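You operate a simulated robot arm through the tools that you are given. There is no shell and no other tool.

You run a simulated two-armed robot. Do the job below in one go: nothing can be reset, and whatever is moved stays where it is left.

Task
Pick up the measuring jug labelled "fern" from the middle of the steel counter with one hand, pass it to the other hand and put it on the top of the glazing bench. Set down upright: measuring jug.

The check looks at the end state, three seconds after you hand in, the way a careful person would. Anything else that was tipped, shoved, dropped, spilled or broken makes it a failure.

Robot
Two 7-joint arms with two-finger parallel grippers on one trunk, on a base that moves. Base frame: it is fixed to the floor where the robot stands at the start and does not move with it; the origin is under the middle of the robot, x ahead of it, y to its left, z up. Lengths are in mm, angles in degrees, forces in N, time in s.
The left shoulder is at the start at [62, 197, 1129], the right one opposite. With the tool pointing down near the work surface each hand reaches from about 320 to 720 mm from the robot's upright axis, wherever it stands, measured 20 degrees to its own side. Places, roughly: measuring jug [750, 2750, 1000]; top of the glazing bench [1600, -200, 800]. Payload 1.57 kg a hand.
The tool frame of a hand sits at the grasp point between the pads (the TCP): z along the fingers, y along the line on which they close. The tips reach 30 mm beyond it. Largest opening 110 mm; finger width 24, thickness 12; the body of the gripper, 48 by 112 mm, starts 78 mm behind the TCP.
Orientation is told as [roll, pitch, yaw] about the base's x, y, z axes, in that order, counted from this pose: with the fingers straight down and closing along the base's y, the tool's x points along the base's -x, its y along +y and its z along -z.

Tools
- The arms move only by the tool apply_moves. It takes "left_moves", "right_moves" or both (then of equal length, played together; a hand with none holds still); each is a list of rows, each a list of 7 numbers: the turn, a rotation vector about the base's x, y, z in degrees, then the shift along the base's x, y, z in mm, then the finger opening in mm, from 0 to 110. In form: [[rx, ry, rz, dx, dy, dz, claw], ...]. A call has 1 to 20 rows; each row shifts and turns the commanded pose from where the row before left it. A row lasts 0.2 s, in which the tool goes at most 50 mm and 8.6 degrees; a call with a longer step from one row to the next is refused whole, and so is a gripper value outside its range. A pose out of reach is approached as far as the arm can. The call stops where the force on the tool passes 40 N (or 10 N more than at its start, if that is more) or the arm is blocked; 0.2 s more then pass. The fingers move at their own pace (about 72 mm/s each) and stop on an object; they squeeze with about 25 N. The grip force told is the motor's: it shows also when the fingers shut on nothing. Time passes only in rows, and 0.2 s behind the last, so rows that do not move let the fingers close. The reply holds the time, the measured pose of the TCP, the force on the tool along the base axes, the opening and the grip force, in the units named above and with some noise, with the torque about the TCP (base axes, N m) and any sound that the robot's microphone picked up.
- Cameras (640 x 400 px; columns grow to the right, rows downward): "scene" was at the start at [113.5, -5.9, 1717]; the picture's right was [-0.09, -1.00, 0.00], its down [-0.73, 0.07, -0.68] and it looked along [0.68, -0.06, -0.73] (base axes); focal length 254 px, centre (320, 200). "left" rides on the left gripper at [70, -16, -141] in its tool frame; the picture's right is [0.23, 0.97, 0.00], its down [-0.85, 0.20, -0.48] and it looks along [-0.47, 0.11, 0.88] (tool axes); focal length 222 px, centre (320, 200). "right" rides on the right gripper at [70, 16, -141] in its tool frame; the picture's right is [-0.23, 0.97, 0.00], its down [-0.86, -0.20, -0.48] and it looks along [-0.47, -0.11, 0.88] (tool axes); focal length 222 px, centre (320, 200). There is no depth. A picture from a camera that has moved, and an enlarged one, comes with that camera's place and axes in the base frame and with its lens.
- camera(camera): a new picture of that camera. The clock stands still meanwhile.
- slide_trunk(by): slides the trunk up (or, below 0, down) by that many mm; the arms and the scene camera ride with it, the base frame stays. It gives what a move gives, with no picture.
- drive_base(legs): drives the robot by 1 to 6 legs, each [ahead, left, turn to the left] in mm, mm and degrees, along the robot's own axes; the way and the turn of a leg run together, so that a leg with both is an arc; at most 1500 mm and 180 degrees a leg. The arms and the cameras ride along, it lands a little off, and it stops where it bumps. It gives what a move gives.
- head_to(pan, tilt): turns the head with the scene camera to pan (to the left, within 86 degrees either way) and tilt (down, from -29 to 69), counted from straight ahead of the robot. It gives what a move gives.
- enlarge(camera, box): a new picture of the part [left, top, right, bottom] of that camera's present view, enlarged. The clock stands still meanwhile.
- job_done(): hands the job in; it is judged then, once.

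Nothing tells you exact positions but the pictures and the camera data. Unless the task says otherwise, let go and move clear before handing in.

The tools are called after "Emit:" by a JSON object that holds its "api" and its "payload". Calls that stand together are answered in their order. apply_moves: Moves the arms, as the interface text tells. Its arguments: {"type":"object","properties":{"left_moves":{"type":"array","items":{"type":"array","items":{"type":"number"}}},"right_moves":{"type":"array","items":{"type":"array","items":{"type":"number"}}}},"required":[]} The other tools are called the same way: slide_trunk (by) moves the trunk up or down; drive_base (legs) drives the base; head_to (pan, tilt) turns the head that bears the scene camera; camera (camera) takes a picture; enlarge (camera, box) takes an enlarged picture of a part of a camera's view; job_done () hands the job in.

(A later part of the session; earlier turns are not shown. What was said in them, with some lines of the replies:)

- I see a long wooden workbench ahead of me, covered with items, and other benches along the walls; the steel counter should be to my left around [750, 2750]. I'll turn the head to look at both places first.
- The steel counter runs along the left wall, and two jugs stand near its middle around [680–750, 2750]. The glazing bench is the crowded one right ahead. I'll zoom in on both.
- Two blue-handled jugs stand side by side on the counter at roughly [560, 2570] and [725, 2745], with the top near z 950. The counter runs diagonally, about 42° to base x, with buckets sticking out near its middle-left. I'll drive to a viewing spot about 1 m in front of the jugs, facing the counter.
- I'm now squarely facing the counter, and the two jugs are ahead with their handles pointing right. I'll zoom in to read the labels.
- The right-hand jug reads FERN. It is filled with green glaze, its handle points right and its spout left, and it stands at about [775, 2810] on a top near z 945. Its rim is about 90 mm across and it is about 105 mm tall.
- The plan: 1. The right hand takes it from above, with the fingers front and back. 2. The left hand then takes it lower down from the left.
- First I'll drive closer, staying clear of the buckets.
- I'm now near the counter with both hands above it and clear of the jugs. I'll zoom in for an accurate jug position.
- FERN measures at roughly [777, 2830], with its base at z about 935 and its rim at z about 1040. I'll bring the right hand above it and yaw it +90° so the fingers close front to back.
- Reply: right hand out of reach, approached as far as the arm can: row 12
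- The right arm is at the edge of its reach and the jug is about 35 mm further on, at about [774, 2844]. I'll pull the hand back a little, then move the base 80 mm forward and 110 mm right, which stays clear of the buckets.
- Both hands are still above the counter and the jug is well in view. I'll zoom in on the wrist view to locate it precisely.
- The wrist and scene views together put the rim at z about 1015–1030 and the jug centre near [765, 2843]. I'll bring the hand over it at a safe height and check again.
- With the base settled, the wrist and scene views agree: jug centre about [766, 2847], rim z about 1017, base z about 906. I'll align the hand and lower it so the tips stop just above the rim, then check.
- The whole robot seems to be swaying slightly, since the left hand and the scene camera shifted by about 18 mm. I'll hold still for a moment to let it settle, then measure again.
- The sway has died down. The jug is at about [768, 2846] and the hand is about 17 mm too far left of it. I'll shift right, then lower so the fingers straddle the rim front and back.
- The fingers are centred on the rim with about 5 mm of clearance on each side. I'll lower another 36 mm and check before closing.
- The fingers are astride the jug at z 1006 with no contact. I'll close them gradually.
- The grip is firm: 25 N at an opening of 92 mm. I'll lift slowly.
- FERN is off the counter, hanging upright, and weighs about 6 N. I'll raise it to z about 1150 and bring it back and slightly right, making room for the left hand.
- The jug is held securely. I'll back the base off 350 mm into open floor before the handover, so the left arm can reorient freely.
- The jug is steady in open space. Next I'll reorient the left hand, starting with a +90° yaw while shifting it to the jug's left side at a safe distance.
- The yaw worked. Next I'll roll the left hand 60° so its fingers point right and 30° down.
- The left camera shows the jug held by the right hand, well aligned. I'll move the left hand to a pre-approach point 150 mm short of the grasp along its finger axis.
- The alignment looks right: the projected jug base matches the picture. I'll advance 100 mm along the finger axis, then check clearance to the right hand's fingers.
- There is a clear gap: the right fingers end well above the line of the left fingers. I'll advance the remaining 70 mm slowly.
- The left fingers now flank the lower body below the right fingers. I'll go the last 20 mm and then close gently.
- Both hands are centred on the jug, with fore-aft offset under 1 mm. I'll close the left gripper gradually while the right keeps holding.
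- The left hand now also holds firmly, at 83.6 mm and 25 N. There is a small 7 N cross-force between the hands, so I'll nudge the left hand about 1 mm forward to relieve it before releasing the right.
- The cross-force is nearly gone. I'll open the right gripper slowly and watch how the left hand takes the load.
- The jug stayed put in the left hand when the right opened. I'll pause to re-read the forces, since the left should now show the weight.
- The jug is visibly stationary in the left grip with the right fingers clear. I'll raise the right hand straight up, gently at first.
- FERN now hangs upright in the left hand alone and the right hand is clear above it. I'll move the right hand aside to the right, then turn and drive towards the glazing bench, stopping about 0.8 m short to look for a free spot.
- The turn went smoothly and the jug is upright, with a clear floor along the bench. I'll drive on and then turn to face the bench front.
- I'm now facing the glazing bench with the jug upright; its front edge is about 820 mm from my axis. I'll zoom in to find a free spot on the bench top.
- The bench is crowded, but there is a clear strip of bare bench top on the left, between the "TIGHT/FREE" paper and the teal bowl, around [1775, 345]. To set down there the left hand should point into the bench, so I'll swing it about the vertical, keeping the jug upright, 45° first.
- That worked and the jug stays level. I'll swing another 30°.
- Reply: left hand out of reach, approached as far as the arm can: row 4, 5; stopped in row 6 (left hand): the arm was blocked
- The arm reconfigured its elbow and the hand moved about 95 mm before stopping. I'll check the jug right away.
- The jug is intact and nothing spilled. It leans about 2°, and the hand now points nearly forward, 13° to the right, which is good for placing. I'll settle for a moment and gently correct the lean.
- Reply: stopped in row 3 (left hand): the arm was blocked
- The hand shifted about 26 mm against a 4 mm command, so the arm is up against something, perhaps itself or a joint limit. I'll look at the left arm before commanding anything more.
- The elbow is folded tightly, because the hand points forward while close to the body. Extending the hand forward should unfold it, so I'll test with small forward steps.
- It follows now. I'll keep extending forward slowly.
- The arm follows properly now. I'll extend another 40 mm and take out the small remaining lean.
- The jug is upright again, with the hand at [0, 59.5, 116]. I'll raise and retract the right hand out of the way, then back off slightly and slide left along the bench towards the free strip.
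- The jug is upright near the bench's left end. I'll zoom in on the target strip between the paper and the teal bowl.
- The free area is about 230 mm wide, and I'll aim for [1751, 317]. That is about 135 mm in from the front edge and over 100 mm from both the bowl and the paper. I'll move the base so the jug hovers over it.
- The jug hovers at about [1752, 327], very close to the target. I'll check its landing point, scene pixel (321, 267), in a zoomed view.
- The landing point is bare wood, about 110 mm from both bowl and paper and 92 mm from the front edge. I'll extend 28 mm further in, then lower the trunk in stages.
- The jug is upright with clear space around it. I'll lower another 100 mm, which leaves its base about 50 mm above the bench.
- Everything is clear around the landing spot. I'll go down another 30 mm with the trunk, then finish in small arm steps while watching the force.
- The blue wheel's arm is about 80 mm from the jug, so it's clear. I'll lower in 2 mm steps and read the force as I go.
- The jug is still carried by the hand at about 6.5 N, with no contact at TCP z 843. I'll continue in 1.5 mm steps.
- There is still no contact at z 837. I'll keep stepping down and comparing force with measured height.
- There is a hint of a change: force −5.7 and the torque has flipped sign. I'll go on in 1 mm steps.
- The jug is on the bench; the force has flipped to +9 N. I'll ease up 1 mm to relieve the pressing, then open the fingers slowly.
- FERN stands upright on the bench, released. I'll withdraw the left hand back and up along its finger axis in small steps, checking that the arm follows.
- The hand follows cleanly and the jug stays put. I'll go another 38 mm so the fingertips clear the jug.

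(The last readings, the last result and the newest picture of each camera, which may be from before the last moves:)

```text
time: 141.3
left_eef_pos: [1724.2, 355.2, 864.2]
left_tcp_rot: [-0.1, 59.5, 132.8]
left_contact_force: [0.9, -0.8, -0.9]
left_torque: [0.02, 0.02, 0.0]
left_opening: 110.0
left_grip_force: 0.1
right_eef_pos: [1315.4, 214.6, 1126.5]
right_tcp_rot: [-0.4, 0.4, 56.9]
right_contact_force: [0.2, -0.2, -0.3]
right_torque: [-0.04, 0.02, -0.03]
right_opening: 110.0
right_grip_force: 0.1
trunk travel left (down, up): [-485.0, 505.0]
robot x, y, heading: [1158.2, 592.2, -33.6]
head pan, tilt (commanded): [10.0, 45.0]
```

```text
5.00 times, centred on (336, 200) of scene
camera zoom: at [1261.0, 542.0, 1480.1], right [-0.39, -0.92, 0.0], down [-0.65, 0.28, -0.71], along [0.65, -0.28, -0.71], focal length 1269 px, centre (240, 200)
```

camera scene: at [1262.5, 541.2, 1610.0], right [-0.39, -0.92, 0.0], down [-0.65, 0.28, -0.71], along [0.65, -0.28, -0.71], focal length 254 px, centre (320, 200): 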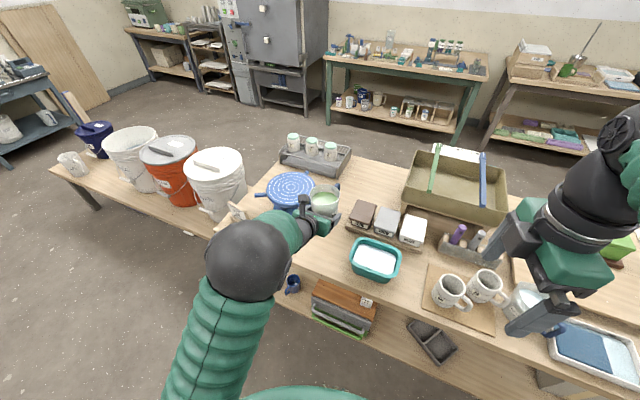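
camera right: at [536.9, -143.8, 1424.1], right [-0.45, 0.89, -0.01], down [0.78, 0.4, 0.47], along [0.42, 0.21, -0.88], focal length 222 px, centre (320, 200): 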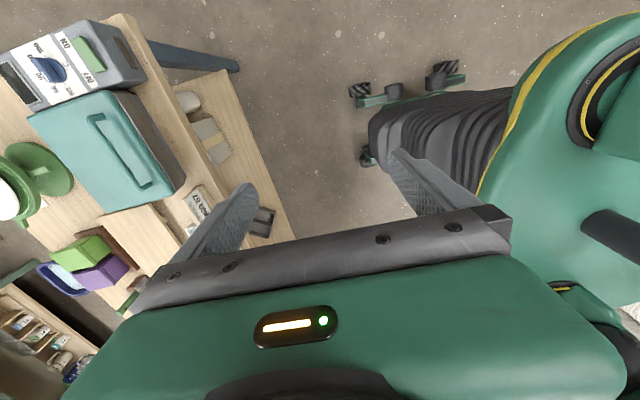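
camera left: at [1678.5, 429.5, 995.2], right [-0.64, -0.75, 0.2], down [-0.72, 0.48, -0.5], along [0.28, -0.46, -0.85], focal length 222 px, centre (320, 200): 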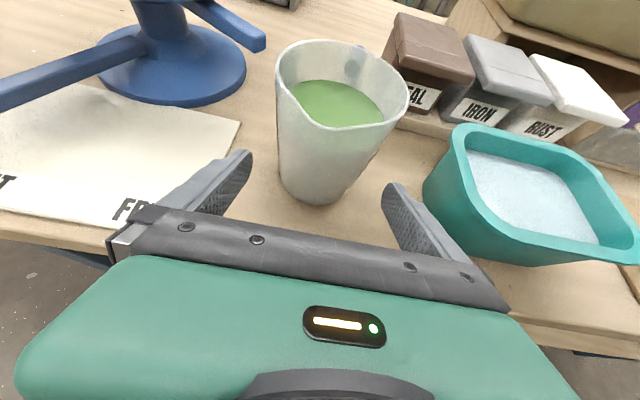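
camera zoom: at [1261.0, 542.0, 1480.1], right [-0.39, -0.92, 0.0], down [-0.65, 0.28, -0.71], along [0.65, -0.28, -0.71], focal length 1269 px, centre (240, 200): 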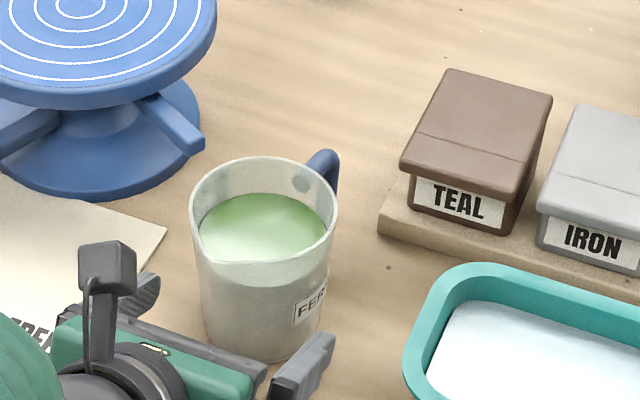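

The fingers are now essentially clear in front of the jug. I'll raise the trunk 150 mm so the hand is above rim height, then back the base away.

Emit:
{"api": "slide_trunk", "payload": {"by": 150}}

Emit:
{"api": "drive_base", "payload": {"legs": [[-300, 0, 0]]}}

Emit:
{"api": "head_to", "payload": {"pan": 5, "tilt": 40}}

Emit:
{"api": "camera", "payload": {"camera": "scene"}}

Emit:
{"api": "camera", "payload": {"camera": "left"}}

```text
time: 143.1
left_eef_pos: [1724.9, 353.9, 1012.8]
left_tcp_rot: [-0.1, 59.6, 132.8]
left_contact_force: [-0.5, 0.0, 0.2]
left_torque: [0.0, -0.02, 0.03]
left_opening: 110.2
left_grip_force: 0.1
right_eef_pos: [1314.2, 213.0, 1275.5]
right_tcp_rot: [-0.5, 0.3, 56.9]
right_contact_force: [1.0, -0.3, -0.5]
right_torque: [-0.02, -0.04, 0.01]
right_opening: 110.0
right_grip_force: 0.0
trunk travel left (down, up): [-635.0, 355.0]
robot x, y, heading: [1156.2, 591.9, -33.1]
head pan, tilt (commanded): [10.0, 45.0]
```

```text
time: 145.1
left_eef_pos: [1474.9, 520.4, 1011.7]
left_tcp_rot: [0.0, 59.5, 133.2]
left_contact_force: [-0.6, 0.2, -0.2]
left_torque: [0.01, 0.01, 0.0]
left_opening: 109.9
left_grip_force: 0.0
right_eef_pos: [1065.6, 377.3, 1275.5]
right_tcp_rot: [-0.3, 0.4, 57.2]
right_contact_force: [0.1, 0.0, -0.8]
right_torque: [0.0, -0.01, 0.02]
right_opening: 110.3
right_grip_force: 0.0
trunk travel left (down, up): [-635.0, 355.0]
robot x, y, heading: [904.3, 757.0, -32.9]
head pan, tilt (commanded): [10.0, 45.0]
```

```text
time: 145.8
left_eef_pos: [1473.2, 522.6, 1013.6]
left_tcp_rot: [-0.1, 59.8, 133.2]
left_contact_force: [0.0, 0.2, 1.0]
left_torque: [0.0, 0.0, 0.0]
left_opening: 109.7
left_grip_force: 0.1
right_eef_pos: [1063.6, 378.9, 1275.5]
right_tcp_rot: [-0.4, 0.4, 57.2]
right_contact_force: [0.5, -1.0, -0.6]
right_torque: [-0.01, 0.02, -0.01]
right_opening: 110.0
right_grip_force: 0.2
trunk travel left (down, up): [-635.0, 355.0]
robot x, y, heading: [908.4, 756.2, -32.6]
head pan, tilt (commanded): [5.0, 40.0]
```

```text
taken
camera scene: at [1009.2, 698.5, 1637.3], right [-0.47, -0.88, 0.0], down [-0.57, 0.3, -0.76], along [0.68, -0.36, -0.64], focal length 254 px, centre (320, 200)
```

scene: 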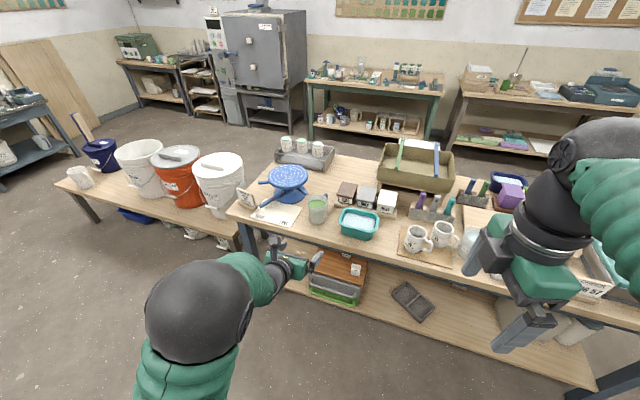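

```text
taken
camera left: at [1426.1, 596.8, 1145.7], right [-0.63, -0.75, 0.2], down [-0.72, 0.48, -0.5], along [0.28, -0.45, -0.85], focal length 222 px, centre (320, 200)
```

left: 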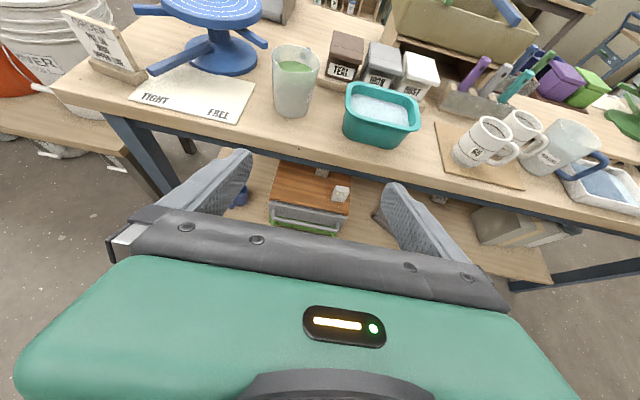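

FERN stands upright on the bare bench top and both hands are clear. I'll take one last close look before handing in.

Emit:
{"api": "enlarge", "payload": {"camera": "scene", "box": [240, 150, 432, 270]}}

```text
3.33 times, centred on (336, 210) of scene
camera zoom: at [1009.2, 698.5, 1637.3], right [-0.47, -0.88, 0.0], down [-0.57, 0.3, -0.76], along [0.68, -0.36, -0.64], focal length 846 px, centre (267, 167)
```

zoom: 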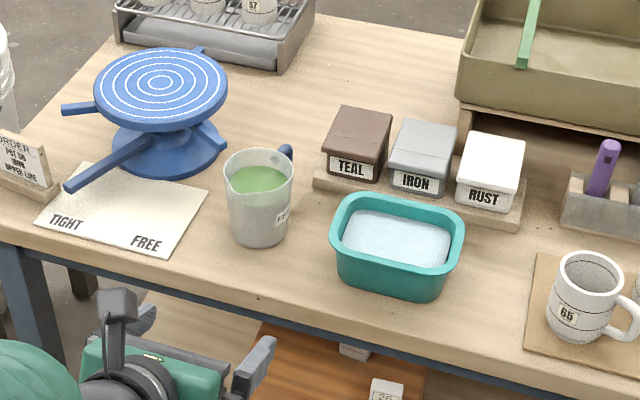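

The FERN jug is upright and full on the glazing bench top. Nothing around it has moved and both hands are clear, so I'm handing in.

Emit:
{"api": "job_done", "payload": {}}

```text
The job is handed in.
```

The measuring jug labelled "fern" is standing upright on the bare top of the glazing bench, between the "TIGHT/FREE" paper and the teal bowl. I've handed the job in.

I picked it up from the counter with the right hand, passed it to the left hand in mid-air, and set it down with the left. In the last picture the glaze was still inside. I saw nothing on the bench or counter tipped, moved or spilled. Both hands are open and clear of the bench.

While I was turning the left hand to face the bench, the arm shifted suddenly by about 95 mm and the jug leaned about 2°. It did not spill, and I straightened it before setting it down.
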